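You operate a simulated robot arm through the tools that you are given. There is no shell and no other tool.

You are at the controls of a simulated two-armed robot. One attempt, no reset.

Task
Set out the grey book, the box of bulbs and the box of rags on the tool cabinet.
Fine: the boxes are in the third and fifth drawer; shut both again. Set down upright: what you pick out.

Only the result counts: the job must be done as asked and must still hold three seconds after the hand-in. Knocking over, shifting, dropping, spilling or breaking anything else fails it.

Robot
Two 7-joint arms with fingered hands on one trunk, on a base that drives. Base frame: it is fixed to the floor where the robot stands at the start and does not move with it; the origin is under the middle of the robot, x ahead of it, y to its left, z up; the surface under the hand at the start is at about z = 1.05. Readings come in m, degrees, newtons and seconds.
The left shoulder is at the start at [0.03, 0.136, 1.255], the right one opposite. Places, roughly: fifth cabinet drawer [0.5, 0.7, 0.4]; red tool cabinet top [0.6, 0.7, 1]; third cabinet drawer [0.5, 0.7, 0.7]. Payload 5 kg a hand.
The tool frame of a hand sits at the grasp point between the pads (the TCP): z along the fingers, y along the line on which they close. The tips reach 0.042 m beyond it. The gripper opens to 0.208 m. The gripper's body begins 0.119 m behind the TCP. The gripper is a hand of 4 fingers: y runs from the thumb to the fingers, the wrist lies at [0, 0, -0.332] in the tool frame, and closing takes about 1.5 s.
Orientation is that of the tool frame in the base frame, as a unit quaternion [w, x, y, z]. With the fingers straight down and closing along the base's y, the tool's x points along the base's -x, its y along +y and its z along -z.

Tools
- The arms move only by the tool servo_tool. It takes "left_commands", "right_commands" or both (then of equal length, played together; a hand with none holds still); each is a list of rows, each a list of 6 numbers: the shift along the base's x, y, z in m, then the turn, a rotation vector about the base's x, y, z in degrees. In form: [[x, y, z, rx, ry, rz], ...]. A call has 1 to 20 rows; each row shifts and turns the commanded pose from where the row before left it. "left_gripper" and "right_gripper" are, for a hand that has rows, the opening in per cent of the stroke, from 0 (shut) to 100 (fully open), set as the call begins (left out, the last holds). Rows are played at 5 a second. More than 0.05 m and 8.6 degrees between two rows, or a gripper value outside its range, and nothing of the call is played. A pose out of reach is approached as far as the arm can. The call stops where the force on the tool passes 40 N (or 10 N more than at its start, if that is more) or the arm is blocked; 0.2 s more then pass. Each finger travels about 0.072 m/s and halts on what it meets, pressing with about 23 N; the grip force reading is that of the motor and also rises with nothing between the fingers. The clock runs only during rows and for 0.2 s after the last one: add rows that do not move to give the fingers time. The reply holds the time, the measured pose of the TCP, the force on the tool along the base axes, the opening and the grip force, in the units named above and with some noise, with the torque about the TCP (base axes, N m) and any sound that the robot's microphone picked up, and new pictures: "views" is both (left out), scene, wrist or none (wrist: the cameras of the hands that moved).
- Cameras (640 x 400 px; columns grow to the right, rows downward): "scene" is now at [0.0286, 0.0442, 1.9757]; the picture's right is [0.62, -0.78, 0.00], its down [-0.62, -0.49, -0.61] and it looks along [0.48, 0.38, -0.79] (base axes); focal length 249 px, centre (320, 200). "left" rides on the left gripper at [-0.101, 0, -0.145] in its tool frame; the picture's right is [0.00, -1.00, 0.00], its down [0.82, 0.00, -0.57] and it looks along [0.57, 0.00, 0.82] (tool axes); focal length 261 px, centre (320, 200). "right" rides on the right gripper at [0.101, 0, -0.145] in its tool frame; the picture's right is [0.00, 1.00, 0.00], its down [-0.82, 0.00, -0.57] and it looks along [-0.57, 0.00, 0.82] (tool axes); focal length 261 px, centre (320, 200). There is no depth. A picture from a camera that has moved, and an enlarged one, comes with that camera's place and axes in the base frame and with its lens.
- move_column(by): slides the trunk up (or, below 0, down) by that many m; the arms and the scene camera ride with it, the base frame stays. It gives what a move gives, with no picture.
- roll_base(legs): drives the robot by 1 to 6 legs, each [ahead, left, turn to the left] in m, m and degrees, along the robot's own axes; the way and the turn of a leg run together, so that a leg with both is an arc; at most 1.5 m and 180 degrees a leg. The arms and the cameras ride along, it lands a little off, and it stops where it bumps. It gives what a move gives, and a new picture of the scene camera.
- curl_fingers(finger1, finger2, finger3, thumb_bend, hand): sets how far each is bent, from 0 (flat) to 100 (curled in); at 30 the hand is open as for a grip, at 70 the pads meet at the TCP. One left out holds its place. A second passes; each finger stops where it meets its share of the squeeze, and holds until it gets a number again. A gripper value or a shape takes the hand back. It gives what a move gives, with no picture; readings hold the bend of each and the force on the fingers (four entries, about 0 where the hand has none), thumb and palm.
- preshape(shape, hand): the hand has 4 fingers and takes this shape, open, in about a second: jaw (thumb against the fingers, like two jaws); tri (thumb and two fingers); tip (a fingertip pinch); poke (one finger out to press); point (the index stretched); flat (the hand flat); cup (the hand cupped); fist (a fist). The gripper value then closes the fingers along that shape, each until it touches; the sizes above hold for jaw. It gives what a move gives, with no picture.
- pan_tilt(pan, tilt): turns the head with the scene camera to pan (to the left, within 143 degrees either way) and tilt (down, from -29 to 69), counted from straight ahead of the robot. It gives what a move gives, and a new picture of the scene camera.
- inspect(camera, box): a new picture of the part [left, top, right, bottom] of that camera's present view, enlarged. It takes no simulated time.
- sign_off(): hands the job in; it is judged then, once.

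Places have to be worked out from the pictures, the camera data and where the tool is seen. Open the grippers and draw the arms clear of the work before you hand the job in, unless the task says otherwise.

The tools are called after "Call:" by a JSON object that holds its "op" and its "data". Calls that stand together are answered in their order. servo_tool: Moves the arms, as the interface text tells. Its arguments: {"type":"object","properties":{"left_commands":{"type":"array","items":{"type":"array","items":{"type":"number"}}},"left_gripper":{"type":"number"},"right_commands":{"type":"array","items":{"type":"array","items":{"type":"number"}}},"right_gripper":{"type":"number"},"views":{"type":"string","enum":["both","scene","wrist","none"]}},"required":[]} The other tools are called the same way: move_column (by) slides the trunk up or down; preshape (shape, hand) gives the hand a shape; curl_fingers (finger1, finger2, finger3, thumb_bend, hand) moves the fingers one by one; roll_base (legs) drives the base; pan_tilt (pan, tilt) turns the head that bears the scene camera; inspect (camera, box) takes an enlarged picture of a part of a camera's view; sign_off () hands the job in.

At the start:

```text
t: 0.0
left_tool_pos: [0.4681, 0.547, 1.3487]
left_orientation: [0.0, 0.0, 1.0, 0.0]
left_contact_force: [0.0, 0.1, -0.6]
left_torque: [-0.01, 0.0, 0.01]
left_gripper_width: 0.2077
left_grip_force: 0.0
left_shape: jaw
left_bend: [30.0, 30.0, 30.0, 30.0]
left_finger forces: [0.0, 0.0, 0.0, 0.0, 0.0, 0.1]
right_tool_pos: [0.6426, 0.1011, 1.4034]
right_orientation: [0.0, 0.001, 1.0, 0.001]
right_contact_force: [-0.4, 0.3, -0.6]
right_torque: [0.01, 0.03, 0.03]
right_gripper_width: 0.2079
right_grip_force: 0.0
right_shape: jaw
right_bend: [30.0, 30.0, 30.0, 30.0]
right_finger forces: [0.0, 0.0, 0.0, 0.1, 0.1, 0.0]
trunk travel left (down, up): [-0.275, 0.215]
robot x, y, heading: [0.0016, -0.0018, 0.2]
head pan, tilt: [38.3, 52.4]
```

scene: 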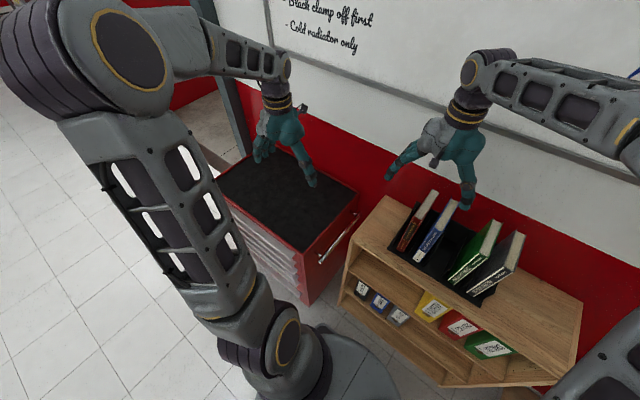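
right: 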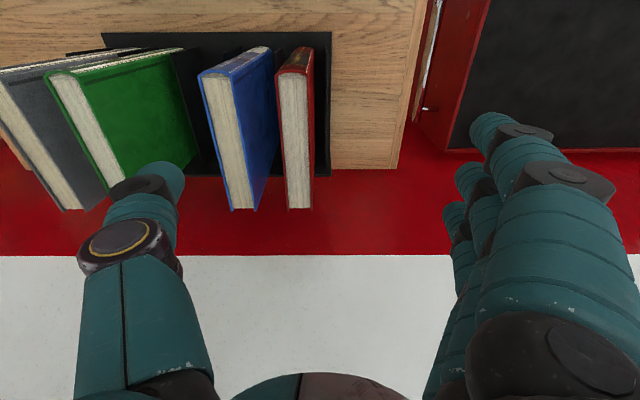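
left: 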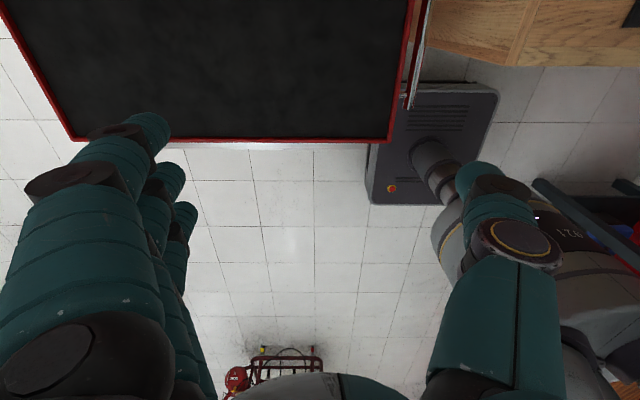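

I start by looking closer at the scene: the cabinet with its drawers and the shelf with the books.

Call:
{"op": "inspect", "data": {"camera": "scene", "box": [200, 130, 400, 330]}}

Call:
{"op": "inspect", "data": {"camera": "scene", "box": [340, 170, 600, 390]}}

Call:
{"op": "inspect", "data": {"camera": "right", "box": [0, 0, 360, 225]}}

Call:
{"op": "inspect", "data": {"camera": "scene", "box": [260, 0, 500, 120]}}

```text
2.00 times, centred on (300, 230) of scene
camera zoom: at [0.0286, 0.0442, 1.9757], right [0.62, -0.78, 0.0], down [-0.62, -0.49, -0.61], along [0.48, 0.38, -0.79], focal length 498 px, centre (360, 140)
```

zoom: 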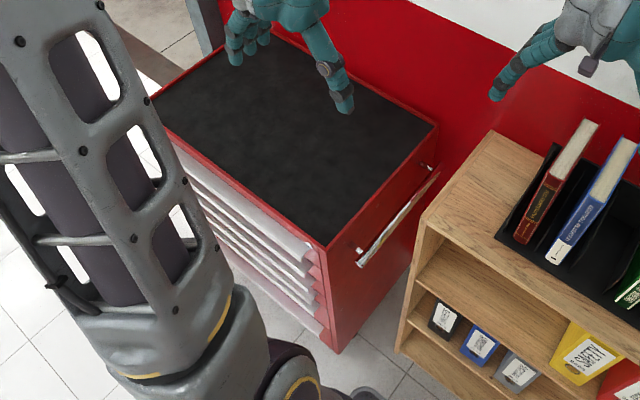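

```text
1.82 times, centred on (470, 280) of scene
camera zoom: at [0.0286, 0.0442, 1.9757], right [0.62, -0.78, 0.0], down [-0.62, -0.49, -0.61], along [0.48, 0.38, -0.79], focal length 452 px, centre (47, 54)
```

zoom: 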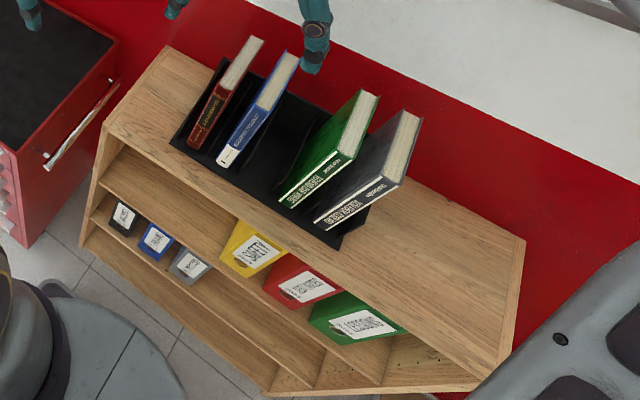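

```text
1.78 times, centred on (180, 112) of right
camera zoom: at [0.5423, 0.0999, 1.5489], right [0.0, 1.0, 0.0], down [0.82, 0.0, 0.57], along [0.57, 0.0, -0.82], focal length 463 px, centre (569, 356)
```

zoom: 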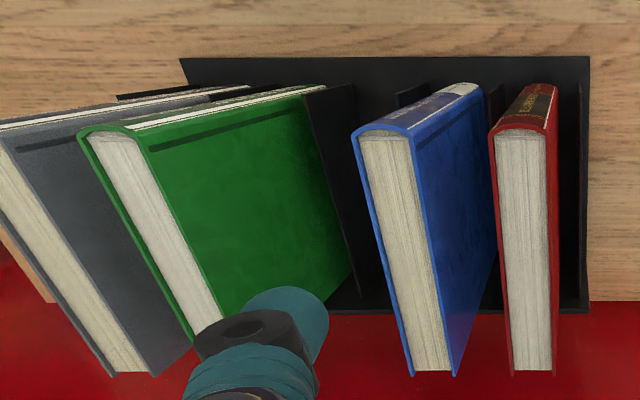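

```text
2.67 times, centred on (380, 60) of scene
camera zoom: at [0.0286, 0.0442, 1.9757], right [0.62, -0.78, 0.0], down [-0.62, -0.49, -0.61], along [0.48, 0.38, -0.79], focal length 664 px, centre (160, 573)
```

zoom: 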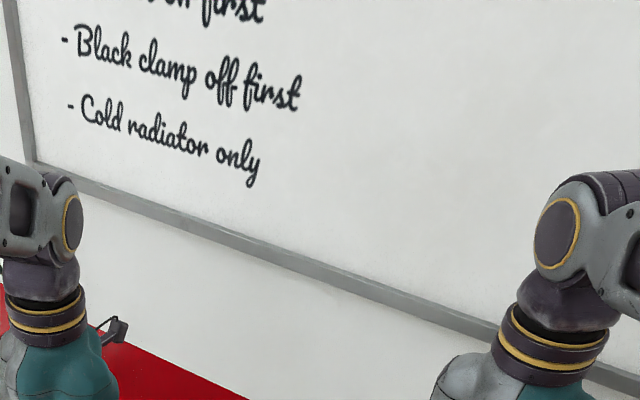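

The cabinet front (drawers) faces -x at about x=0.36, y 0.40..1.03; the books stand in a black rack on the wooden shelf, with the grey one at the rack's right end. I look around with the head to see the drawer fronts and the board.

Call:
{"op": "pan_tilt", "data": {"pan": 60, "tilt": 35}}

Call:
{"op": "pan_tilt", "data": {"pan": 20, "tilt": 10}}

Call:
{"op": "pan_tilt", "data": {"pan": 0, "tilt": 50}}

Call:
{"op": "pan_tilt", "data": {"pan": 110, "tilt": 40}}

```text
t: 0.8
left_tool_pos: [0.4667, 0.5469, 1.3495]
left_orientation: [0.0, -0.001, 1.0, 0.0]
left_contact_force: [0.1, -0.5, 0.7]
left_torque: [0.01, 0.03, -0.05]
left_gripper_width: 0.2078
left_grip_force: 0.0
left_shape: jaw
left_bend: [30.0, 30.0, 30.0, 30.0]
left_finger forces: [0.0, 0.1, 0.0, 0.0, 0.1, 0.1]
right_tool_pos: [0.643, 0.0994, 1.4041]
right_orientation: [0.0, 0.0, 1.0, 0.0]
right_contact_force: [0.3, -0.2, 0.0]
right_torque: [-0.01, 0.02, 0.03]
right_gripper_width: 0.2078
right_grip_force: 0.1
right_shape: jaw
right_bend: [30.0, 30.0, 30.0, 30.0]
right_finger forces: [0.0, 0.1, 0.1, 0.0, 0.0, 0.0]
trunk travel left (down, up): [-0.275, 0.215]
robot x, y, heading: [0.0004, 0.0041, -0.1]
head pan, tilt: [60.0, 35.0]
camera scene: at [0.0141, 0.074, 2.0005], right [0.87, -0.5, 0.0], down [-0.29, -0.5, -0.82], along [0.41, 0.71, -0.57], focal length 249 px, centre (320, 200)
```

scene: 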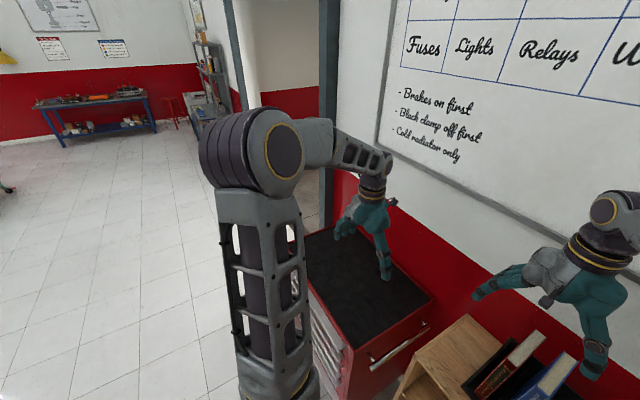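

```text
t: 1.9
left_tool_pos: [0.4681, 0.547, 1.3503]
left_orientation: [0.0, 0.0, 1.0, -0.001]
left_contact_force: [1.6, -0.1, 0.2]
left_torque: [-0.02, 0.0, -0.02]
left_gripper_width: 0.2081
left_grip_force: 0.2
left_shape: jaw
left_bend: [30.0, 30.0, 30.0, 30.0]
left_finger forces: [0.1, 0.0, 0.1, 0.1, 0.1, 0.0]
right_tool_pos: [0.6436, 0.0999, 1.4034]
right_orientation: [-0.001, 0.0, 1.0, 0.0]
right_contact_force: [0.5, 0.4, -0.6]
right_torque: [0.03, 0.02, 0.01]
right_gripper_width: 0.2077
right_grip_force: 0.0
right_shape: jaw
right_bend: [30.0, 30.0, 30.0, 30.0]
right_finger forces: [0.0, 0.0, 0.0, 0.1, 0.1, 0.0]
trunk travel left (down, up): [-0.275, 0.215]
robot x, y, heading: [-0.0006, 0.0005, 0.1]
head pan, tilt: [20.0, 10.0]
camera scene: at [0.0574, 0.0297, 2.0406], right [0.34, -0.94, 0.0], down [-0.16, -0.06, -0.98], along [0.93, 0.34, -0.17], focal length 249 px, centre (320, 200)
```

scene: 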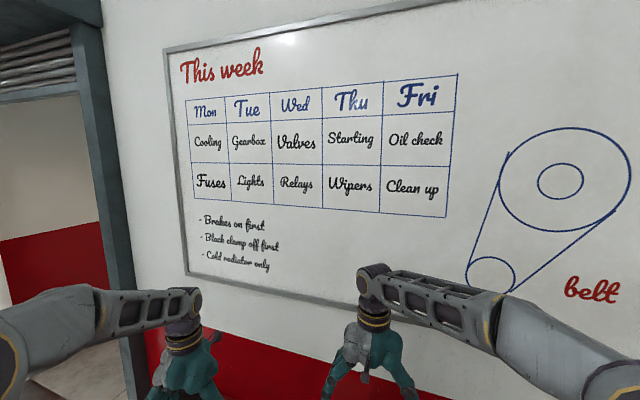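

```text
t: 3.0
left_tool_pos: [0.467, 0.5478, 1.3492]
left_orientation: [0.0, -0.001, 1.0, 0.0]
left_contact_force: [0.6, -0.2, 0.5]
left_torque: [0.02, -0.02, 0.0]
left_gripper_width: 0.2078
left_grip_force: 0.0
left_shape: jaw
left_bend: [30.0, 30.0, 30.0, 30.0]
left_finger forces: [0.0, 0.0, 0.0, 0.0, 0.0, 0.0]
right_tool_pos: [0.6419, 0.1004, 1.4039]
right_orientation: [0.0, 0.0, 1.0, 0.0]
right_contact_force: [0.1, 0.3, 0.4]
right_torque: [-0.01, 0.01, 0.01]
right_gripper_width: 0.2078
right_grip_force: 0.1
right_shape: jaw
right_bend: [30.0, 30.0, 30.0, 30.0]
right_finger forces: [0.1, 0.0, 0.0, 0.0, 0.0, 0.1]
trunk travel left (down, up): [-0.275, 0.215]
robot x, y, heading: [0.0026, 0.003, 0.1]
head pan, tilt: [0.0, 50.0]
camera scene: at [0.047, -0.0021, 1.9789], right [0.0, -1.0, 0.0], down [-0.77, 0.0, -0.64], along [0.64, 0.0, -0.77], focal length 249 px, centre (320, 200)
```

scene: 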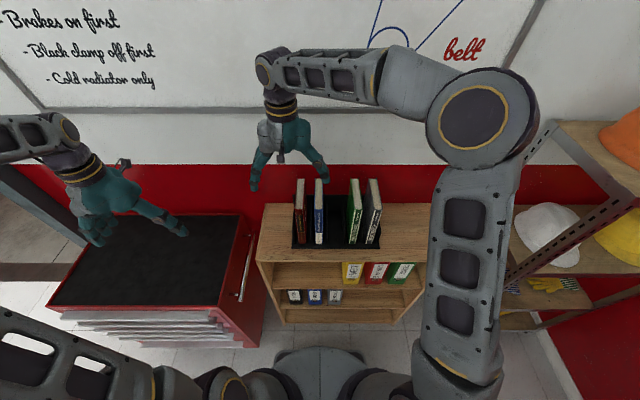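

```text
t: 4.9
left_tool_pos: [0.4682, 0.5474, 1.3496]
left_orientation: [0.0, 0.0, 1.0, 0.0]
left_contact_force: [0.1, -0.2, -0.6]
left_torque: [0.0, -0.03, -0.02]
left_gripper_width: 0.2079
left_grip_force: 0.0
left_shape: jaw
left_bend: [30.0, 30.0, 30.0, 30.0]
left_finger forces: [0.1, 0.0, 0.1, 0.1, 0.0, 0.0]
right_tool_pos: [0.6433, 0.0996, 1.4049]
right_orientation: [0.0, 0.0, 1.0, 0.0]
right_contact_force: [-0.6, 0.0, -0.4]
right_torque: [0.03, 0.03, 0.0]
right_gripper_width: 0.2077
right_grip_force: 0.0
right_shape: jaw
right_bend: [30.0, 30.0, 30.0, 30.0]
right_finger forces: [0.1, 0.1, 0.0, 0.1, 0.0, 0.1]
trunk travel left (down, up): [-0.275, 0.215]
robot x, y, heading: [0.0007, 0.0031, -0.1]
head pan, tilt: [110.0, 40.0]
camera scene: at [-0.0591, 0.0777, 1.993], right [0.94, 0.34, 0.0], down [0.22, -0.6, -0.77], along [-0.26, 0.72, -0.64], focal length 249 px, centre (320, 200)
```

scene: 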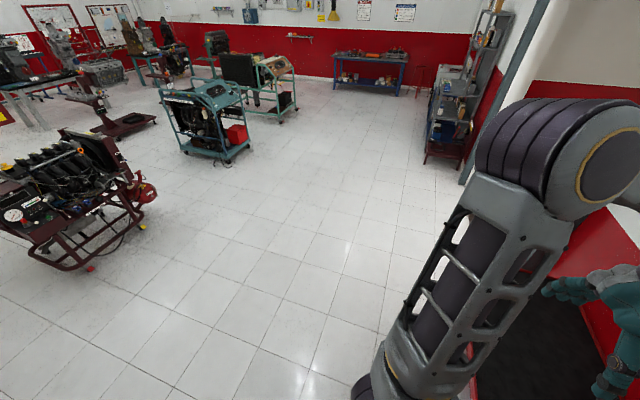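

The area behind-left looks free. I look right and back before driving the base.

Call:
{"op": "pan_tilt", "data": {"pan": -60, "tilt": 40}}

Call:
{"op": "pan_tilt", "data": {"pan": -130, "tilt": 40}}

Call:
{"op": "pan_tilt", "data": {"pan": 140, "tilt": 45}}

```text
t: 7.5
left_tool_pos: [0.4672, 0.5466, 1.3502]
left_orientation: [0.0, 0.001, 1.0, 0.0]
left_contact_force: [0.0, -1.5, -0.3]
left_torque: [0.0, 0.0, -0.01]
left_gripper_width: 0.208
left_grip_force: 0.1
left_shape: jaw
left_bend: [30.0, 30.0, 30.0, 30.0]
left_finger forces: [0.1, 0.0, 0.0, 0.1, 0.0, 0.0]
right_tool_pos: [0.644, 0.0995, 1.4032]
right_orientation: [-0.001, 0.0, 1.0, 0.0]
right_contact_force: [-0.2, -0.2, 0.2]
right_torque: [-0.01, -0.01, 0.0]
right_gripper_width: 0.2077
right_grip_force: 0.0
right_shape: jaw
right_bend: [30.0, 30.0, 30.0, 30.0]
right_finger forces: [0.0, 0.0, 0.0, 0.0, 0.0, 0.1]
trunk travel left (down, up): [-0.275, 0.215]
robot x, y, heading: [-0.001, -0.0005, -0.2]
head pan, tilt: [-60.0, 40.0]
camera scene: at [0.0125, -0.0758, 1.993], right [-0.87, -0.5, 0.0], down [-0.32, 0.56, -0.77], along [0.38, -0.66, -0.64], focal length 249 px, centre (320, 200)
```

scene: 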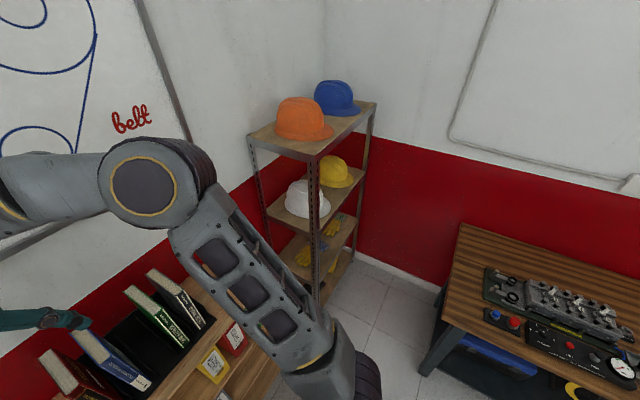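

```text
t: 8.9
left_tool_pos: [0.4687, 0.5477, 1.3496]
left_orientation: [-0.001, -0.001, 1.0, 0.0]
left_contact_force: [0.2, -0.3, 0.0]
left_torque: [0.01, 0.0, 0.0]
left_gripper_width: 0.2075
left_grip_force: 0.0
left_shape: jaw
left_bend: [30.0, 30.0, 30.0, 30.0]
left_finger forces: [0.0, 0.0, 0.0, 0.1, 0.1, 0.0]
right_tool_pos: [0.6434, 0.0995, 1.4034]
right_orientation: [0.0, 0.0, 1.0, 0.0]
right_contact_force: [0.1, 0.0, -0.7]
right_torque: [0.0, -0.04, -0.01]
right_gripper_width: 0.208
right_grip_force: 0.1
right_shape: jaw
right_bend: [30.0, 30.0, 30.0, 30.0]
right_finger forces: [0.1, 0.0, 0.1, 0.1, 0.1, 0.0]
trunk travel left (down, up): [-0.275, 0.215]
robot x, y, heading: [0.0023, 0.0008, 0.1]
head pan, tilt: [-130.0, 40.0]
camera scene: at [-0.0847, -0.0674, 1.993], right [-0.77, 0.64, 0.0], down [0.41, 0.49, -0.77], along [-0.49, -0.59, -0.64], focal length 249 px, centre (320, 200)
```

scene: 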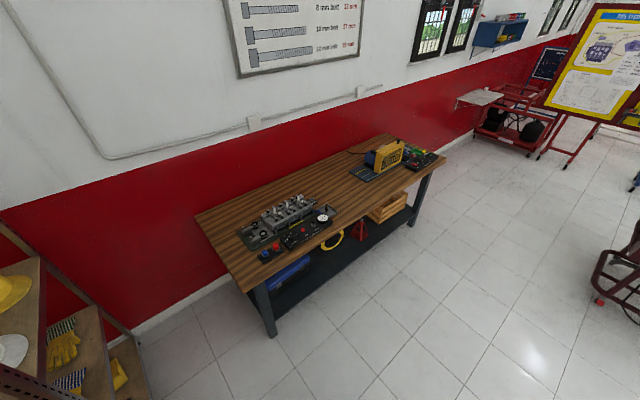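

```text
t: 12.6
left_tool_pos: [0.4682, 0.5455, 1.3507]
left_orientation: [0.0, 0.001, 1.0, 0.0]
left_contact_force: [-0.5, 1.0, 0.5]
left_torque: [0.0, -0.01, -0.03]
left_gripper_width: 0.2079
left_grip_force: 0.1
left_shape: jaw
left_bend: [30.0, 30.0, 30.0, 30.0]
left_finger forces: [0.0, 0.1, 0.0, 0.0, 0.0, 0.0]
right_tool_pos: [0.6427, 0.1006, 1.4026]
right_orientation: [0.0, 0.0, 1.0, 0.0]
right_contact_force: [0.4, 0.1, -0.3]
right_torque: [0.01, 0.0, -0.01]
right_gripper_width: 0.2078
right_grip_force: 0.1
right_shape: jaw
right_bend: [30.0, 30.0, 30.0, 30.0]
right_finger forces: [0.0, 0.0, 0.0, 0.0, 0.0, 0.0]
trunk travel left (down, up): [-0.275, 0.215]
robot x, y, heading: [0.0007, 0.0005, 0.1]
head pan, tilt: [140.0, 45.0]
camera scene: at [-0.0924, 0.0501, 1.9858], right [0.64, 0.77, 0.0], down [0.54, -0.45, -0.71], along [-0.54, 0.45, -0.71], focal length 249 px, centre (320, 200)
```

scene: 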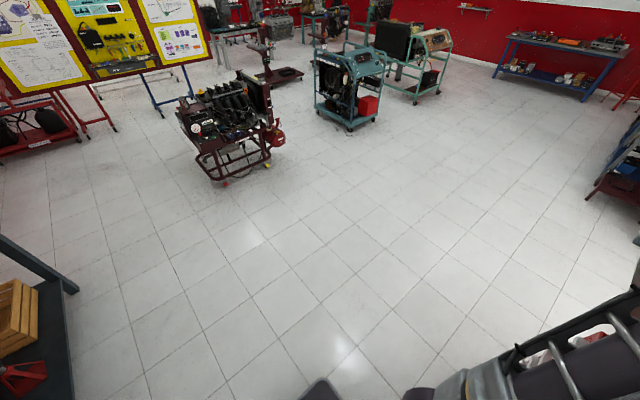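

Floor behind the robot is free for about 2 m. I look ahead again and zoom in on the books.

Call:
{"op": "pan_tilt", "data": {"pan": 0, "tilt": 45}}

Call:
{"op": "inspect", "data": {"camera": "scene", "box": [270, 190, 430, 290]}}

Call:
{"op": "inspect", "data": {"camera": "scene", "box": [30, 220, 270, 370]}}

Call:
{"op": "inspect", "data": {"camera": "right", "box": [0, 20, 200, 220]}}

```text
t: 14.8
left_tool_pos: [0.4673, 0.5471, 1.3493]
left_orientation: [0.001, -0.001, 1.0, -0.001]
left_contact_force: [-0.1, 0.2, 0.3]
left_torque: [0.0, -0.04, 0.02]
left_gripper_width: 0.2079
left_grip_force: 0.0
left_shape: jaw
left_bend: [30.0, 30.0, 30.0, 30.0]
left_finger forces: [0.1, 0.0, 0.0, 0.1, 0.0, 0.0]
right_tool_pos: [0.644, 0.1016, 1.4029]
right_orientation: [0.0, 0.0, 1.0, 0.0]
right_contact_force: [0.5, 0.5, 0.4]
right_torque: [0.0, -0.01, 0.0]
right_gripper_width: 0.2078
right_grip_force: 0.1
right_shape: jaw
right_bend: [30.0, 30.0, 30.0, 30.0]
right_finger forces: [0.1, 0.0, 0.1, 0.0, 0.0, 0.0]
trunk travel left (down, up): [-0.275, 0.215]
robot x, y, heading: [0.0015, -0.0002, -0.1]
head pan, tilt: [0.0, 45.0]
camera scene: at [0.0512, -0.0021, 1.9857], right [0.0, -1.0, 0.0], down [-0.71, 0.0, -0.71], along [0.71, 0.0, -0.71], focal length 249 px, centre (320, 200)
```

scene: 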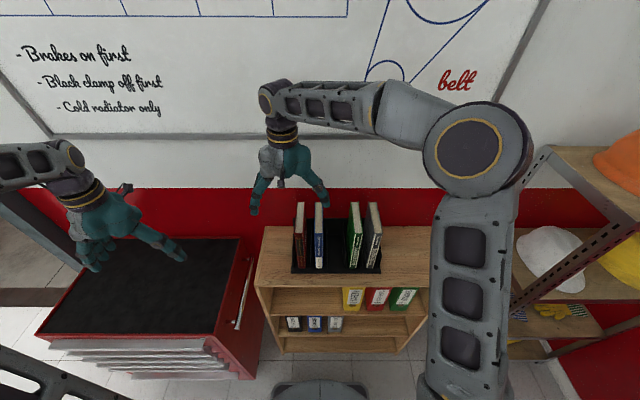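

```text
4.00 times, centred on (350, 240) of scene
camera zoom: at [0.0512, -0.0021, 1.9857], right [0.0, -1.0, 0.0], down [-0.71, 0.0, -0.71], along [0.71, 0.0, -0.71], focal length 996 px, centre (200, 40)
```

zoom: 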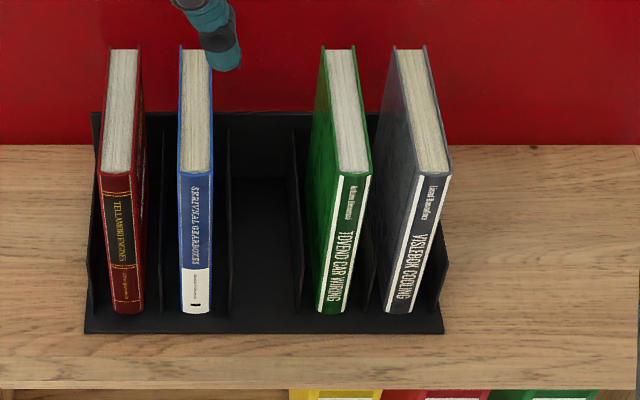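

```text
2.67 times, centred on (150, 295) of scene
camera zoom: at [0.0512, -0.0021, 1.9857], right [0.0, -1.0, 0.0], down [-0.71, 0.0, -0.71], along [0.71, 0.0, -0.71], focal length 664 px, centre (773, -53)
```

zoom: 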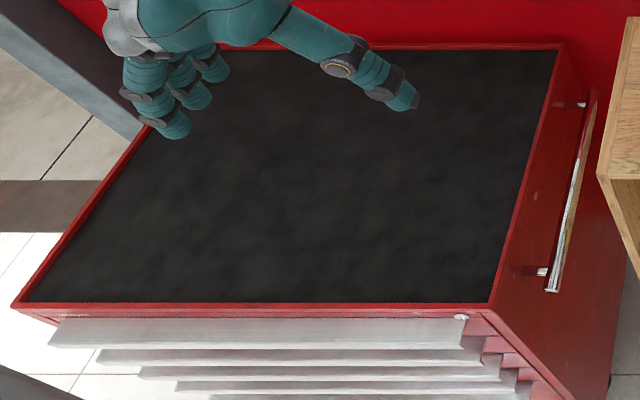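

```text
2.00 times, centred on (100, 120) of right
camera zoom: at [0.5423, 0.0999, 1.5489], right [0.0, 1.0, 0.0], down [0.82, 0.0, 0.57], along [0.57, 0.0, -0.82], focal length 521 px, centre (760, 360)
```

zoom: 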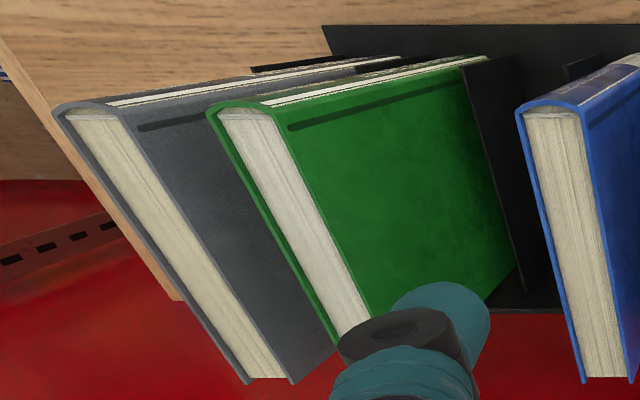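

The grey book stands upright at about x 0.585–0.745, y −0.21, top z ≈ 1.28. Before handling anything I back off to see the drawer fronts and handles squarely.

Call:
{"op": "roll_base", "data": {"legs": [[-0.9, 0, 0], [0, 0.6, 0]]}}

Call:
{"op": "pan_tilt", "data": {"pan": 0, "tilt": 45}}

```text
t: 22.6
left_tool_pos: [-0.4258, 1.1457, 1.3484]
left_orientation: [0.0, 0.003, 1.0, -0.001]
left_contact_force: [-0.7, -0.2, -0.7]
left_torque: [-0.04, -0.01, 0.01]
left_gripper_width: 0.2077
left_grip_force: 0.0
left_shape: jaw
left_bend: [30.0, 30.0, 30.0, 30.0]
left_finger forces: [0.1, 0.1, 0.1, 0.1, 0.1, 0.0]
right_tool_pos: [-0.254, 0.6988, 1.4034]
right_orientation: [0.0, 0.002, 1.0, 0.0]
right_contact_force: [0.4, 0.9, 0.1]
right_torque: [-0.04, 0.03, 0.0]
right_gripper_width: 0.2076
right_grip_force: 0.0
right_shape: jaw
right_bend: [30.0, 30.0, 30.0, 30.0]
right_finger forces: [0.1, 0.0, 0.1, 0.0, 0.1, 0.0]
trunk travel left (down, up): [-0.275, 0.215]
robot x, y, heading: [-0.8958, 0.6025, -0.2]
head pan, tilt: [0.0, 45.0]
camera scene: at [-0.8457, 0.5998, 1.9857], right [-0.01, -1.0, 0.0], down [-0.71, 0.0, -0.71], along [0.71, 0.0, -0.71], focal length 249 px, centre (320, 200)
```

scene: 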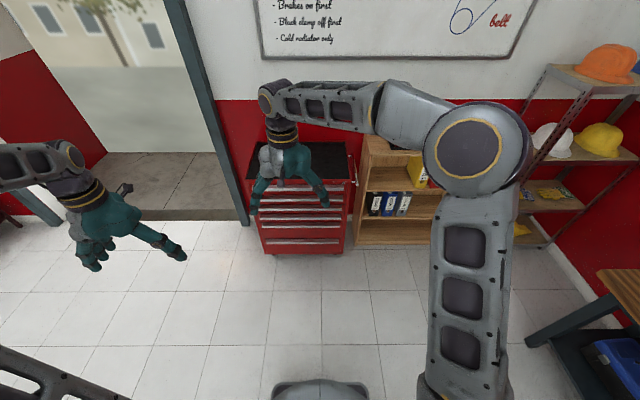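

```text
t: 23.1
left_tool_pos: [-0.4259, 1.1475, 1.3497]
left_orientation: [0.0, 0.002, 1.0, -0.001]
left_contact_force: [-0.1, -0.2, -0.7]
left_torque: [-0.04, -0.02, -0.02]
left_gripper_width: 0.208
left_grip_force: 0.1
left_shape: jaw
left_bend: [30.0, 30.0, 30.0, 30.0]
left_finger forces: [0.0, 0.0, 0.0, 0.0, 0.1, 0.1]
right_tool_pos: [-0.253, 0.6987, 1.4041]
right_orientation: [0.0, 0.002, 1.0, 0.0]
right_contact_force: [0.3, 0.8, -0.3]
right_torque: [-0.09, 0.0, -0.02]
right_gripper_width: 0.2075
right_grip_force: 0.1
right_shape: jaw
right_bend: [30.0, 30.0, 30.0, 30.0]
right_finger forces: [0.0, 0.0, 0.1, 0.0, 0.1, 0.0]
trunk travel left (down, up): [-0.275, 0.215]
robot x, y, heading: [-0.8942, 0.6009, -0.5]
head pan, tilt: [0.0, 45.0]
camera scene: at [-0.8456, 0.6, 1.9857], right [-0.01, -1.0, 0.0], down [-0.71, 0.0, -0.71], along [0.71, 0.0, -0.71], focal length 249 px, centre (320, 200)
```

scene: 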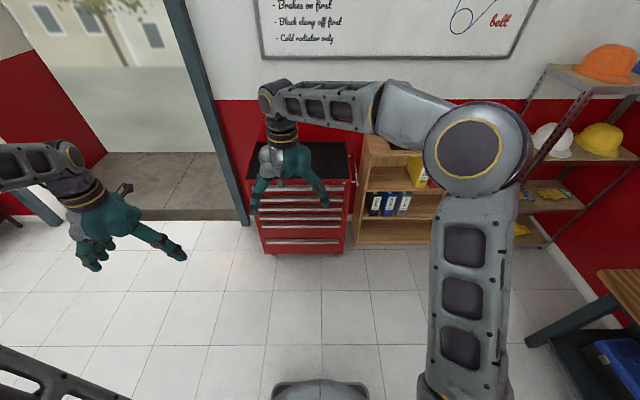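

The cabinet front is in view, partly behind the right hand. I zoom in on it.

Call:
{"op": "inspect", "data": {"camera": "scene", "box": [230, 130, 390, 270]}}

Call:
{"op": "inspect", "data": {"camera": "right", "box": [0, 0, 640, 400]}}

```text
2.86 times, centred on (310, 200) of scene
camera zoom: at [-0.8456, 0.6, 1.9857], right [-0.01, -1.0, 0.0], down [-0.71, 0.0, -0.71], along [0.71, 0.0, -0.71], focal length 711 px, centre (349, 200)
```

zoom: 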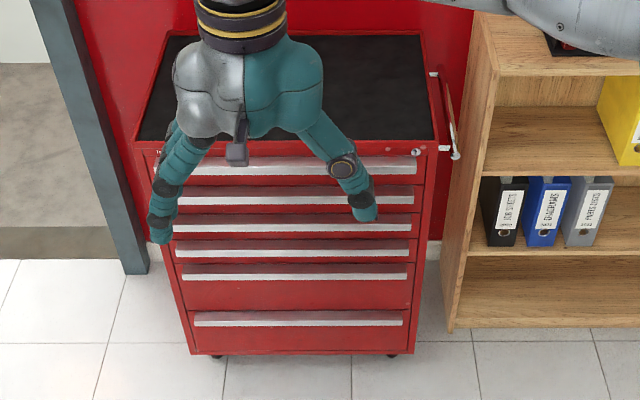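

```text
1.00 times, centred on (320, 200) of right (not enlarged: the box is as wide or as high as the picture)
camera zoom: at [-0.3539, 0.6988, 1.5489], right [0.01, 1.0, 0.0], down [0.82, -0.01, 0.57], along [0.57, -0.01, -0.82], focal length 261 px, centre (320, 200)
```

zoom: 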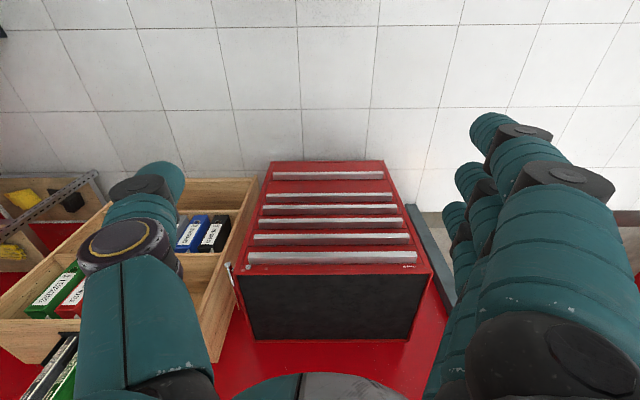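

Six drawers with silver strip handles: strips 3 and 5 at about z 0.70 and 0.52. I zoom in further on the handles and the castors.

Call:
{"op": "inspect", "data": {"camera": "scene", "box": [300, 175, 365, 220]}}

Call:
{"op": "inspect", "data": {"camera": "scene", "box": [250, 215, 360, 265]}}

Call:
{"op": "inspect", "data": {"camera": "right", "box": [230, 150, 450, 290]}}

```text
8.89 times, centred on (332, 198) of scene
camera zoom: at [-0.8456, 0.6, 1.9857], right [-0.01, -1.0, 0.0], down [-0.71, 0.0, -0.71], along [0.71, 0.0, -0.71], focal length 2212 px, centre (209, 222)
```

zoom: 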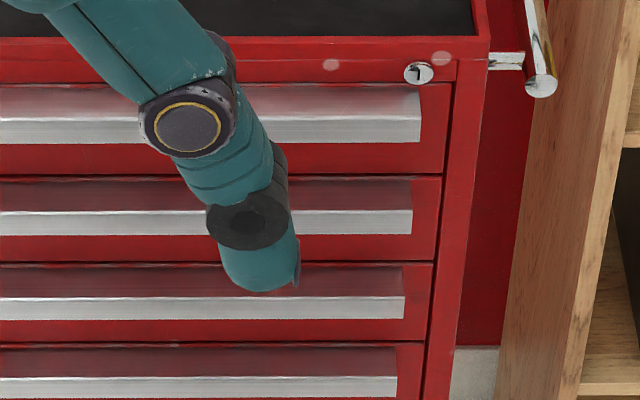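

```text
5.82 times, centred on (305, 240) of scene
camera zoom: at [-0.8456, 0.6, 1.9857], right [-0.01, -1.0, 0.0], down [-0.71, 0.0, -0.71], along [0.71, 0.0, -0.71], focal length 1448 px, centre (407, -33)
```

zoom: 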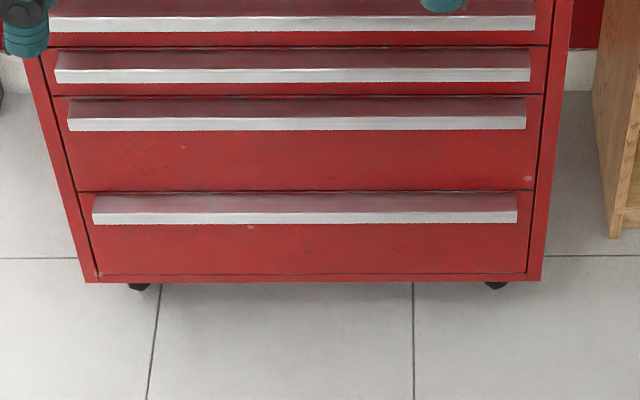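

```text
2.86 times, centred on (340, 220) of right
camera zoom: at [-0.3539, 0.6988, 1.5489], right [0.01, 1.0, 0.0], down [0.82, -0.01, 0.57], along [0.57, -0.01, -0.82], focal length 745 px, centre (263, 143)
```

zoom: 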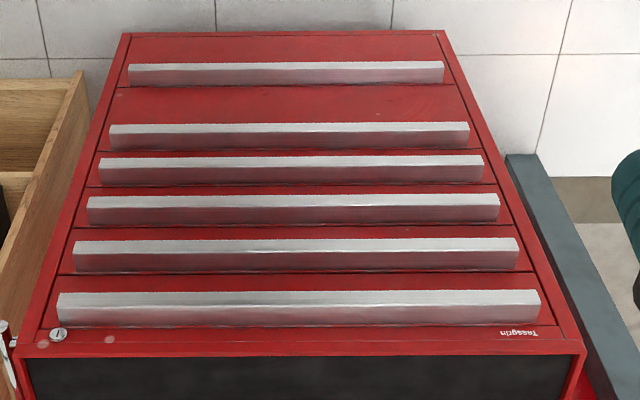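

The handles are ledges sloping out from the drawer faces. I move the right arm aside to clear the camera's view and turn the left hand level (pointing +x) to pinch a handle from above and below.

Call:
{"op": "servo_tool", "data": {"left_commands": [[0.015, -0.02, -0.01, 0, -8.18, 0], [0.015, -0.02, -0.01, 0, -8.18, 0], [0.015, -0.02, -0.01, 0, -8.18, 0], [0.015, -0.02, -0.01, 0, -8.18, 0], [0.015, -0.02, -0.01, 0, -8.18, 0], [0.015, -0.02, -0.01, 0, -8.18, 0], [0.015, -0.02, -0.01, 0, -8.18, 0], [0.015, -0.02, -0.01, 0, -8.18, 0], [0.015, -0.02, -0.01, 0, -8.18, 0], [0.015, -0.02, -0.01, 0, -8.18, 0], [0.015, -0.02, -0.01, 0, -8.2, 0]], "right_commands": [[-0.01, -0.04, 0, 0, 0, 0], [-0.01, -0.04, 0, 0, 0, 0], [-0.01, -0.04, 0, 0, 0, 0], [-0.01, -0.04, 0, 0, 0, 0], [-0.01, -0.04, 0, 0, 0, 0], [-0.01, -0.04, 0, 0, 0, 0], [-0.01, -0.04, 0, 0, 0, 0], [-0.01, -0.04, 0, 0, 0, 0], [-0.01, -0.04, 0, 0, 0, 0], [-0.01, -0.04, 0, 0, 0, 0], [-0.01, -0.04, 0, 0, 0, 0]], "views": "both"}}

```text
t: 25.8
left_tool_pos: [-0.2967, 1.0926, 1.2053]
left_orientation: [0.665, -0.024, 0.737, 0.12]
left_contact_force: [1.3, -2.6, 1.4]
left_torque: [0.06, 0.1, 0.46]
left_gripper_width: 0.208
left_grip_force: 0.1
left_shape: jaw
left_bend: [30.0, 30.0, 30.0, 30.0]
left_finger forces: [0.0, 0.0, 0.1, 0.1, 0.1, 0.0]
left hand out of reach, approached as far as the arm can: row 7, 8, 9
right_tool_pos: [-0.3587, 0.2569, 1.4018]
right_orientation: [-0.001, 0.002, 1.0, 0.001]
right_contact_force: [1.5, 0.0, -0.1]
right_torque: [0.05, 0.19, -0.01]
right_gripper_width: 0.2078
right_grip_force: 0.1
right_shape: jaw
right_bend: [30.0, 30.0, 30.0, 30.0]
right_finger forces: [0.0, 0.0, 0.0, 0.1, 0.1, 0.0]
trunk travel left (down, up): [-0.275, 0.215]
robot x, y, heading: [-0.8966, 0.6018, -0.3]
head pan, tilt: [0.0, 45.0]
stopped in row 11 (left hand): the arm was blocked; the commanded pose is now the measured one
camera scene: at [-0.841, 0.5972, 1.9856], right [-0.01, -1.0, 0.0], down [-0.71, 0.0, -0.71], along [0.71, 0.0, -0.71], focal length 249 px, centre (320, 200)
camera right: at [-0.4597, 0.2571, 1.5473], right [0.01, 1.0, 0.0], down [0.82, -0.01, 0.57], along [0.57, 0.0, -0.82], focal length 261 px, centre (320, 200)
camera left: at [-0.4249, 1.0513, 1.3173], right [0.19, -0.97, -0.14], down [-0.65, -0.02, -0.76], along [0.73, 0.24, -0.64], focal length 261 px, centre (320, 200)
```

scene: 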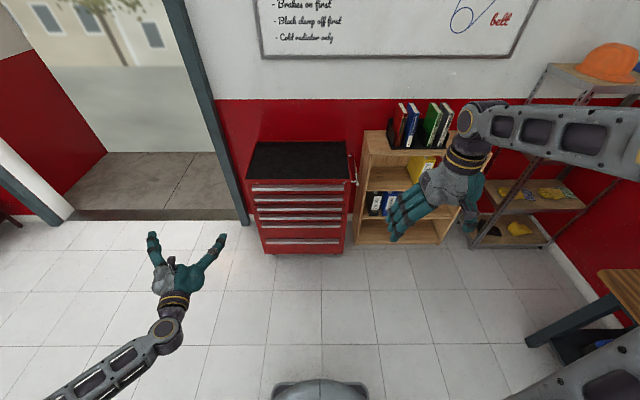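
right: 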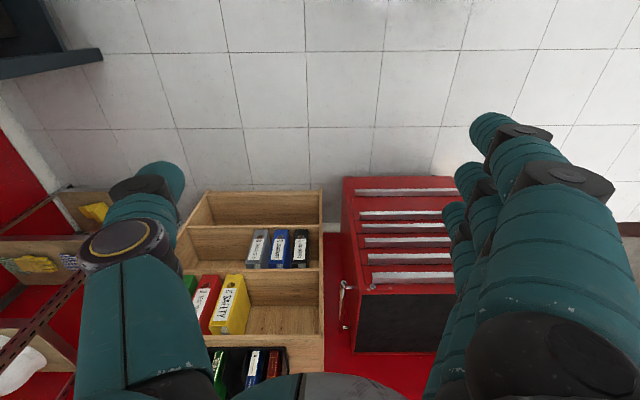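
left: 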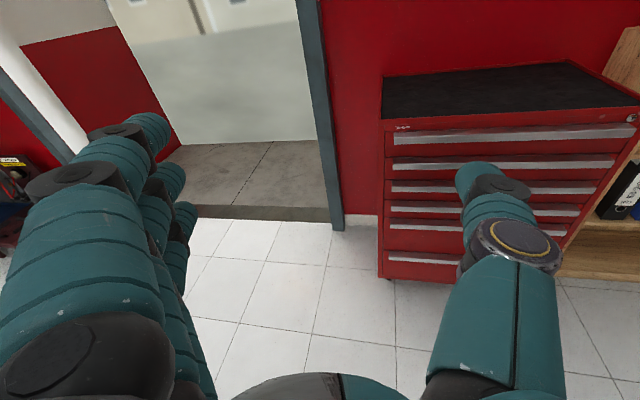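

The left hand is now nearly level, though it lagged in y. I nudge it right and down with a small yaw to see how it follows.

Call:
{"op": "servo_tool", "data": {"left_commands": [[0, -0.03, -0.03, 0, 0, -2], [0, -0.03, -0.03, 0, 0, -2], [0, -0.03, -0.03, 0, 0, -2], [0, -0.03, -0.03, 0, 0, -2], [0, -0.03, -0.03, 0, -2, -2], [0, -0.03, -0.03, 0, -2, -2]], "views": "scene"}}

```text
t: 27.1
left_tool_pos: [-0.2936, 0.9208, 1.0357]
left_orientation: [0.698, 0.053, 0.712, 0.049]
left_contact_force: [-0.3, -0.2, 1.1]
left_torque: [-0.01, -0.03, 0.03]
left_gripper_width: 0.208
left_grip_force: 0.1
left_shape: jaw
left_bend: [30.0, 30.0, 30.0, 30.0]
left_finger forces: [0.0, 0.0, 0.0, 0.1, 0.0, 0.2]
left hand out of reach, approached as far as the arm can: row 6
right_tool_pos: [-0.3612, 0.2581, 1.4034]
right_orientation: [0.0, 0.001, 1.0, 0.001]
right_contact_force: [0.2, 0.3, -0.4]
right_torque: [-0.03, 0.05, -0.03]
right_gripper_width: 0.2082
right_grip_force: 0.0
right_shape: jaw
right_bend: [30.0, 30.0, 30.0, 30.0]
right_finger forces: [0.0, 0.0, 0.0, 0.0, 0.0, 0.0]
trunk travel left (down, up): [-0.275, 0.215]
robot x, y, heading: [-0.8982, 0.6034, -0.5]
head pan, tilt: [0.0, 45.0]
camera scene: at [-0.8449, 0.5993, 1.9857], right [0.0, -1.0, 0.0], down [-0.71, 0.0, -0.71], along [0.71, 0.0, -0.71], focal length 249 px, centre (320, 200)
```

scene: 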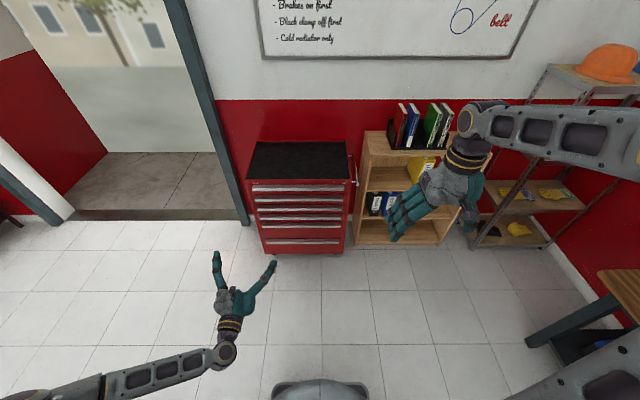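

Now the hand is level. I try rolling it so fingers go on top and thumb below.

Call:
{"op": "servo_tool", "data": {"left_commands": [[0, 0, 0, 8.2, 0, 0], [0, 0, 0, 8.2, 0, 0], [0, 0, 0, 8.2, 0, 0], [0, 0, 0, 8.2, 0, 0], [0, 0, 0, 8.2, 0, 0], [0, 0, 0, 8.2, 0, 0]], "views": "scene"}}

```text
t: 28.6
left_tool_pos: [-0.2937, 0.9229, 1.0399]
left_orientation: [0.613, 0.34, 0.627, 0.34]
left_contact_force: [1.0, 0.2, -0.6]
left_torque: [-0.03, 0.03, -0.01]
left_gripper_width: 0.208
left_grip_force: 0.0
left_shape: jaw
left_bend: [30.0, 30.0, 30.0, 30.0]
left_finger forces: [0.1, 0.0, 0.0, 0.1, 0.1, 0.0]
left hand out of reach, approached as far as the arm can: row 6
right_tool_pos: [-0.3631, 0.2588, 1.4034]
right_orientation: [0.0, 0.002, 1.0, 0.0]
right_contact_force: [0.1, 0.3, 0.3]
right_torque: [-0.01, 0.0, 0.02]
right_gripper_width: 0.2078
right_grip_force: 0.1
right_shape: jaw
right_bend: [30.0, 30.0, 30.0, 30.0]
right_finger forces: [0.0, 0.0, 0.0, 0.0, 0.0, 0.1]
trunk travel left (down, up): [-0.275, 0.215]
robot x, y, heading: [-0.8981, 0.5995, -0.5]
head pan, tilt: [0.0, 45.0]
camera scene: at [-0.8457, 0.5991, 1.9857], right [-0.01, -1.0, 0.0], down [-0.71, 0.0, -0.71], along [0.71, 0.0, -0.71], focal length 249 px, centre (320, 200)
```

scene: 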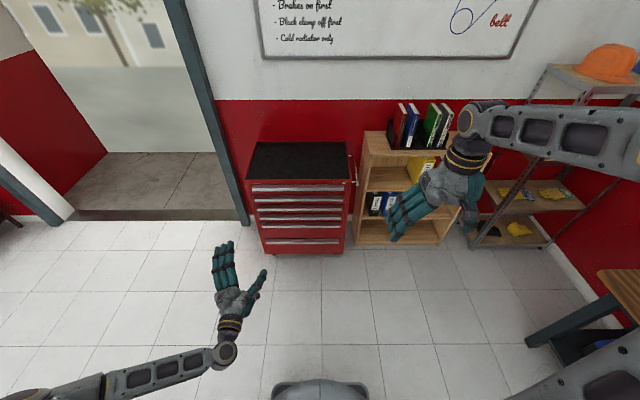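

Rolling works; I finish the roll while lowering the hand a bit.

Call:
{"op": "servo_tool", "data": {"left_commands": [[0, -0.01, -0.02, 8.2, 0, 0], [0, -0.01, -0.02, 8.2, 0, 0], [0, -0.01, -0.02, 8.2, 0, 0], [0, -0.01, -0.02, 8.2, 0, 0], [0, -0.01, -0.02, 8, 0, 0]], "views": "both"}}

```text
t: 29.8
left_tool_pos: [-0.2643, 0.935, 1.025]
left_orientation: [0.457, 0.533, 0.468, 0.537]
left_contact_force: [-0.6, -0.4, 1.0]
left_torque: [-0.02, -0.03, -0.01]
left_gripper_width: 0.2082
left_grip_force: 0.1
left_shape: jaw
left_bend: [30.0, 30.0, 30.0, 30.0]
left_finger forces: [0.0, 0.1, 0.1, 0.0, 0.0, 0.0]
left hand out of reach, approached as far as the arm can: row 1, 2, 3, 4, 5
right_tool_pos: [-0.3612, 0.2589, 1.4037]
right_orientation: [0.0, 0.002, 1.0, -0.001]
right_contact_force: [0.1, -0.5, 0.8]
right_torque: [0.03, 0.04, -0.04]
right_gripper_width: 0.208
right_grip_force: 0.0
right_shape: jaw
right_bend: [30.0, 30.0, 30.0, 30.0]
right_finger forces: [0.1, 0.0, 0.0, 0.0, 0.1, 0.0]
trunk travel left (down, up): [-0.275, 0.215]
robot x, y, heading: [-0.9002, 0.5989, -0.2]
head pan, tilt: [0.0, 45.0]
camera scene: at [-0.8454, 0.5992, 1.9857], right [-0.01, -1.0, 0.0], down [-0.71, 0.0, -0.71], along [0.71, 0.0, -0.71], focal length 249 px, centre (320, 200)
camera left: at [-0.4067, 0.8344, 1.0121], right [-0.01, 0.14, -0.99], down [-0.58, 0.8, 0.12], along [0.81, 0.58, 0.08], focal length 261 px, centre (320, 200)
```

scene: 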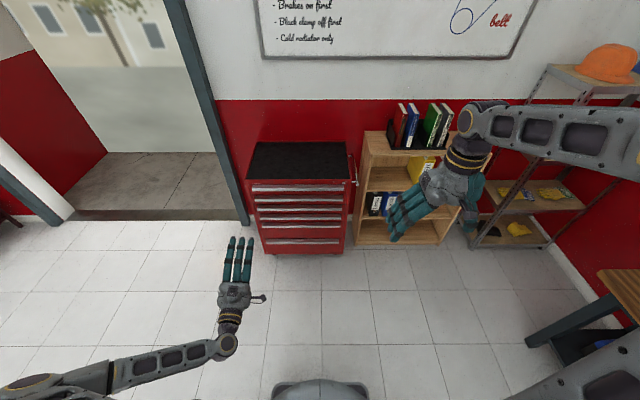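
left: 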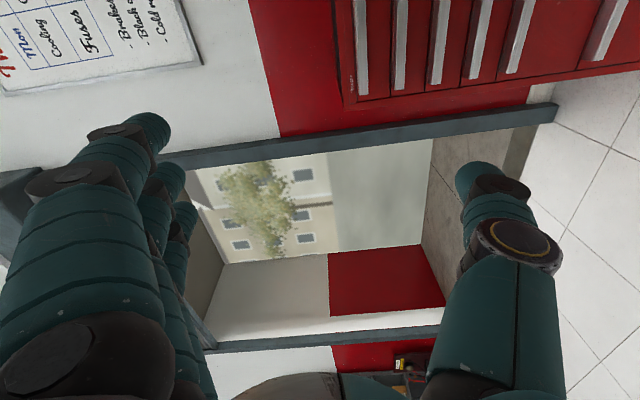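

The hand now has fingers on top, thumb below. I lower the trunk fully so the handles come to a comfortable height.

Call:
{"op": "move_column", "data": {"by": -0.27}}

Call:
{"op": "servo_tool", "data": {"left_commands": [[0, 0, 0, -4, 0, 0], [0, 0, 0, -4, 0, 0], [0, -0.03, 0, 0, 0, 0], [0, -0.03, 0, 0, 0, 0], [0, -0.03, 0, 0, 0, 0]], "views": "both"}}

```text
t: 32.5
left_tool_pos: [-0.2646, 0.9351, 0.7555]
left_orientation: [0.46, 0.532, 0.468, 0.536]
left_contact_force: [0.7, -0.5, 0.4]
left_torque: [0.0, 0.0, -0.02]
left_gripper_width: 0.2081
left_grip_force: 0.0
left_shape: jaw
left_bend: [30.0, 30.0, 30.0, 30.0]
left_finger forces: [0.0, 0.1, 0.0, 0.0, 0.1, 0.0]
right_tool_pos: [-0.3626, 0.2573, 1.1345]
right_orientation: [0.0, 0.002, 1.0, 0.0]
right_contact_force: [-0.8, -0.1, -0.8]
right_torque: [0.02, -0.01, 0.0]
right_gripper_width: 0.208
right_grip_force: 0.1
right_shape: jaw
right_bend: [30.0, 30.0, 30.0, 30.0]
right_finger forces: [0.1, 0.0, 0.0, 0.0, 0.0, 0.0]
trunk travel left (down, up): [-0.005, 0.485]
robot x, y, heading: [-0.896, 0.5974, -0.4]
head pan, tilt: [0.0, 45.0]
```

```text
t: 33.7
left_tool_pos: [-0.2486, 0.8706, 0.793]
left_orientation: [0.494, 0.5, 0.505, 0.501]
left_contact_force: [0.3, -0.4, -0.3]
left_torque: [0.0, -0.05, 0.05]
left_gripper_width: 0.2081
left_grip_force: 0.0
left_shape: jaw
left_bend: [30.0, 30.0, 30.0, 30.0]
left_finger forces: [0.0, 0.1, 0.1, 0.0, 0.0, 0.1]
left hand out of reach, approached as far as the arm can: row 3, 4, 5
right_tool_pos: [-0.3619, 0.2574, 1.1333]
right_orientation: [0.0, 0.002, 1.0, 0.0]
right_contact_force: [0.0, 0.4, -1.1]
right_torque: [0.1, 0.0, 0.02]
right_gripper_width: 0.2077
right_grip_force: 0.0
right_shape: jaw
right_bend: [30.0, 30.0, 30.0, 30.0]
right_finger forces: [0.0, 0.0, 0.0, 0.0, 0.0, 0.1]
trunk travel left (down, up): [-0.005, 0.485]
robot x, y, heading: [-0.8952, 0.6025, -0.4]
head pan, tilt: [0.0, 45.0]
camera scene: at [-0.8455, 0.5987, 1.7157], right [0.0, -1.0, 0.0], down [-0.71, 0.0, -0.71], along [0.71, 0.0, -0.71], focal length 249 px, centre (320, 200)
camera left: at [-0.3919, 0.7685, 0.7935], right [-0.01, 0.0, -1.0], down [-0.58, 0.81, 0.0], along [0.81, 0.58, -0.01], focal length 261 px, centre (320, 200)
```

scene: 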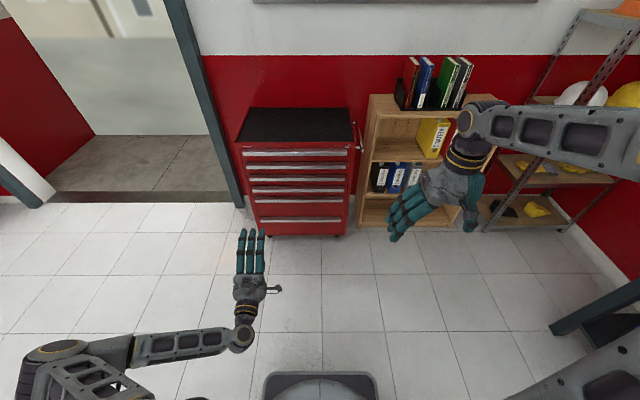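
left: 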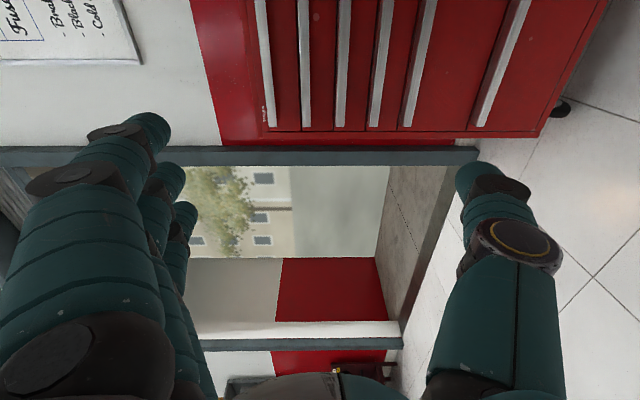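

The wrist is near its limit close in; with the arm further out it should bend less. I reach forward and down and check that it follows.

Call:
{"op": "servo_tool", "data": {"left_commands": [[0.03, 0, -0.01, 0, 0, 0], [0.03, 0, -0.01, 0, 0, 0], [0.03, 0, -0.02, 0, 0, 0], [0.03, 0, -0.02, 0, 0, 0], [0.03, 0, -0.02, 0, 0, 0], [0, 0, -0.02, 0, 0, 0], [0, -0.01, 0, 0, 0, 0], [0, -0.01, 0, 0, 0, 0]], "views": "none"}}

Call:
{"op": "servo_tool", "data": {"left_commands": [[0, 0, -0.03, 0, 0, 0], [0, 0, -0.03, 0, 0, 0], [0, 0, -0.03, 0, 0, 0], [0, 0, -0.03, 0, 0, 0], [0, 0, -0.03, 0, 0, 0], [0, 0, -0.03, 0, 0, 0]], "views": "both"}}

```text
t: 35.5
left_tool_pos: [-0.0921, 0.8745, 0.7478]
left_orientation: [0.493, 0.501, 0.505, 0.5]
left_contact_force: [-0.5, -0.9, 0.2]
left_torque: [-0.01, 0.01, 0.0]
left_gripper_width: 0.2081
left_grip_force: 0.1
left_shape: jaw
left_bend: [30.0, 30.0, 30.0, 30.0]
left_finger forces: [0.1, 0.0, 0.0, 0.1, 0.1, 0.1]
left hand out of reach, approached as far as the arm can: row 3, 4, 5, 6, 7, 8
right_tool_pos: [-0.3622, 0.259, 1.1336]
right_orientation: [0.0, 0.002, 1.0, 0.0]
right_contact_force: [0.2, -0.2, 0.1]
right_torque: [0.02, 0.03, -0.01]
right_gripper_width: 0.208
right_grip_force: 0.0
right_shape: jaw
right_bend: [30.0, 30.0, 30.0, 30.0]
right_finger forces: [0.0, 0.1, 0.0, 0.0, 0.0, 0.0]
trunk travel left (down, up): [-0.005, 0.485]
robot x, y, heading: [-0.8974, 0.5976, -0.6]
head pan, tilt: [0.0, 45.0]
```

```text
t: 36.9
left_tool_pos: [-0.0845, 0.9268, 0.727]
left_orientation: [0.494, 0.5, 0.504, 0.501]
left_contact_force: [0.0, -0.6, -0.1]
left_torque: [-0.01, 0.03, -0.02]
left_gripper_width: 0.2078
left_grip_force: 0.1
left_shape: jaw
left_bend: [30.0, 30.0, 30.0, 30.0]
left_finger forces: [0.0, 0.1, 0.0, 0.0, 0.1, 0.1]
left hand out of reach, approached as far as the arm can: row 1, 2, 3, 4, 5, 6
right_tool_pos: [-0.3623, 0.2594, 1.1338]
right_orientation: [0.0, 0.003, 1.0, 0.0]
right_contact_force: [0.7, -0.4, 0.6]
right_torque: [0.04, -0.01, -0.02]
right_gripper_width: 0.2079
right_grip_force: 0.1
right_shape: jaw
right_bend: [30.0, 30.0, 30.0, 30.0]
right_finger forces: [0.0, 0.1, 0.0, 0.1, 0.0, 0.1]
trunk travel left (down, up): [-0.005, 0.485]
robot x, y, heading: [-0.897, 0.6011, -0.5]
head pan, tilt: [0.0, 45.0]
camera scene: at [-0.8457, 0.5989, 1.7157], right [-0.01, -1.0, 0.0], down [-0.71, 0.0, -0.71], along [0.71, 0.0, -0.71], focal length 249 px, centre (320, 200)
camera left: at [-0.228, 0.8239, 0.728], right [-0.01, 0.0, -1.0], down [-0.58, 0.81, 0.0], along [0.81, 0.58, -0.01], focal length 261 px, centre (320, 200)
```

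scene: 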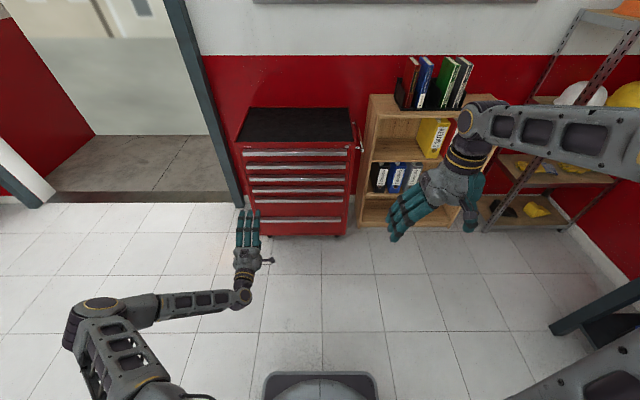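
left: 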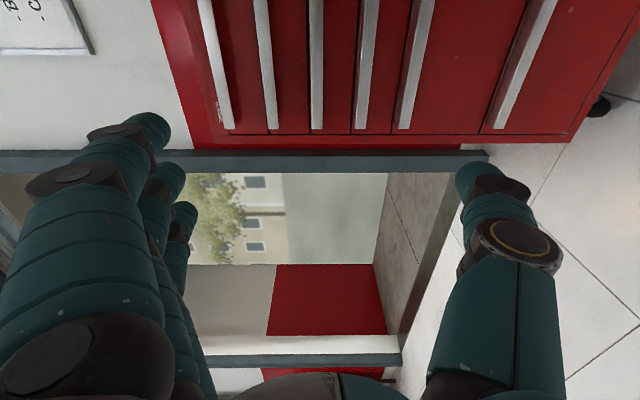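

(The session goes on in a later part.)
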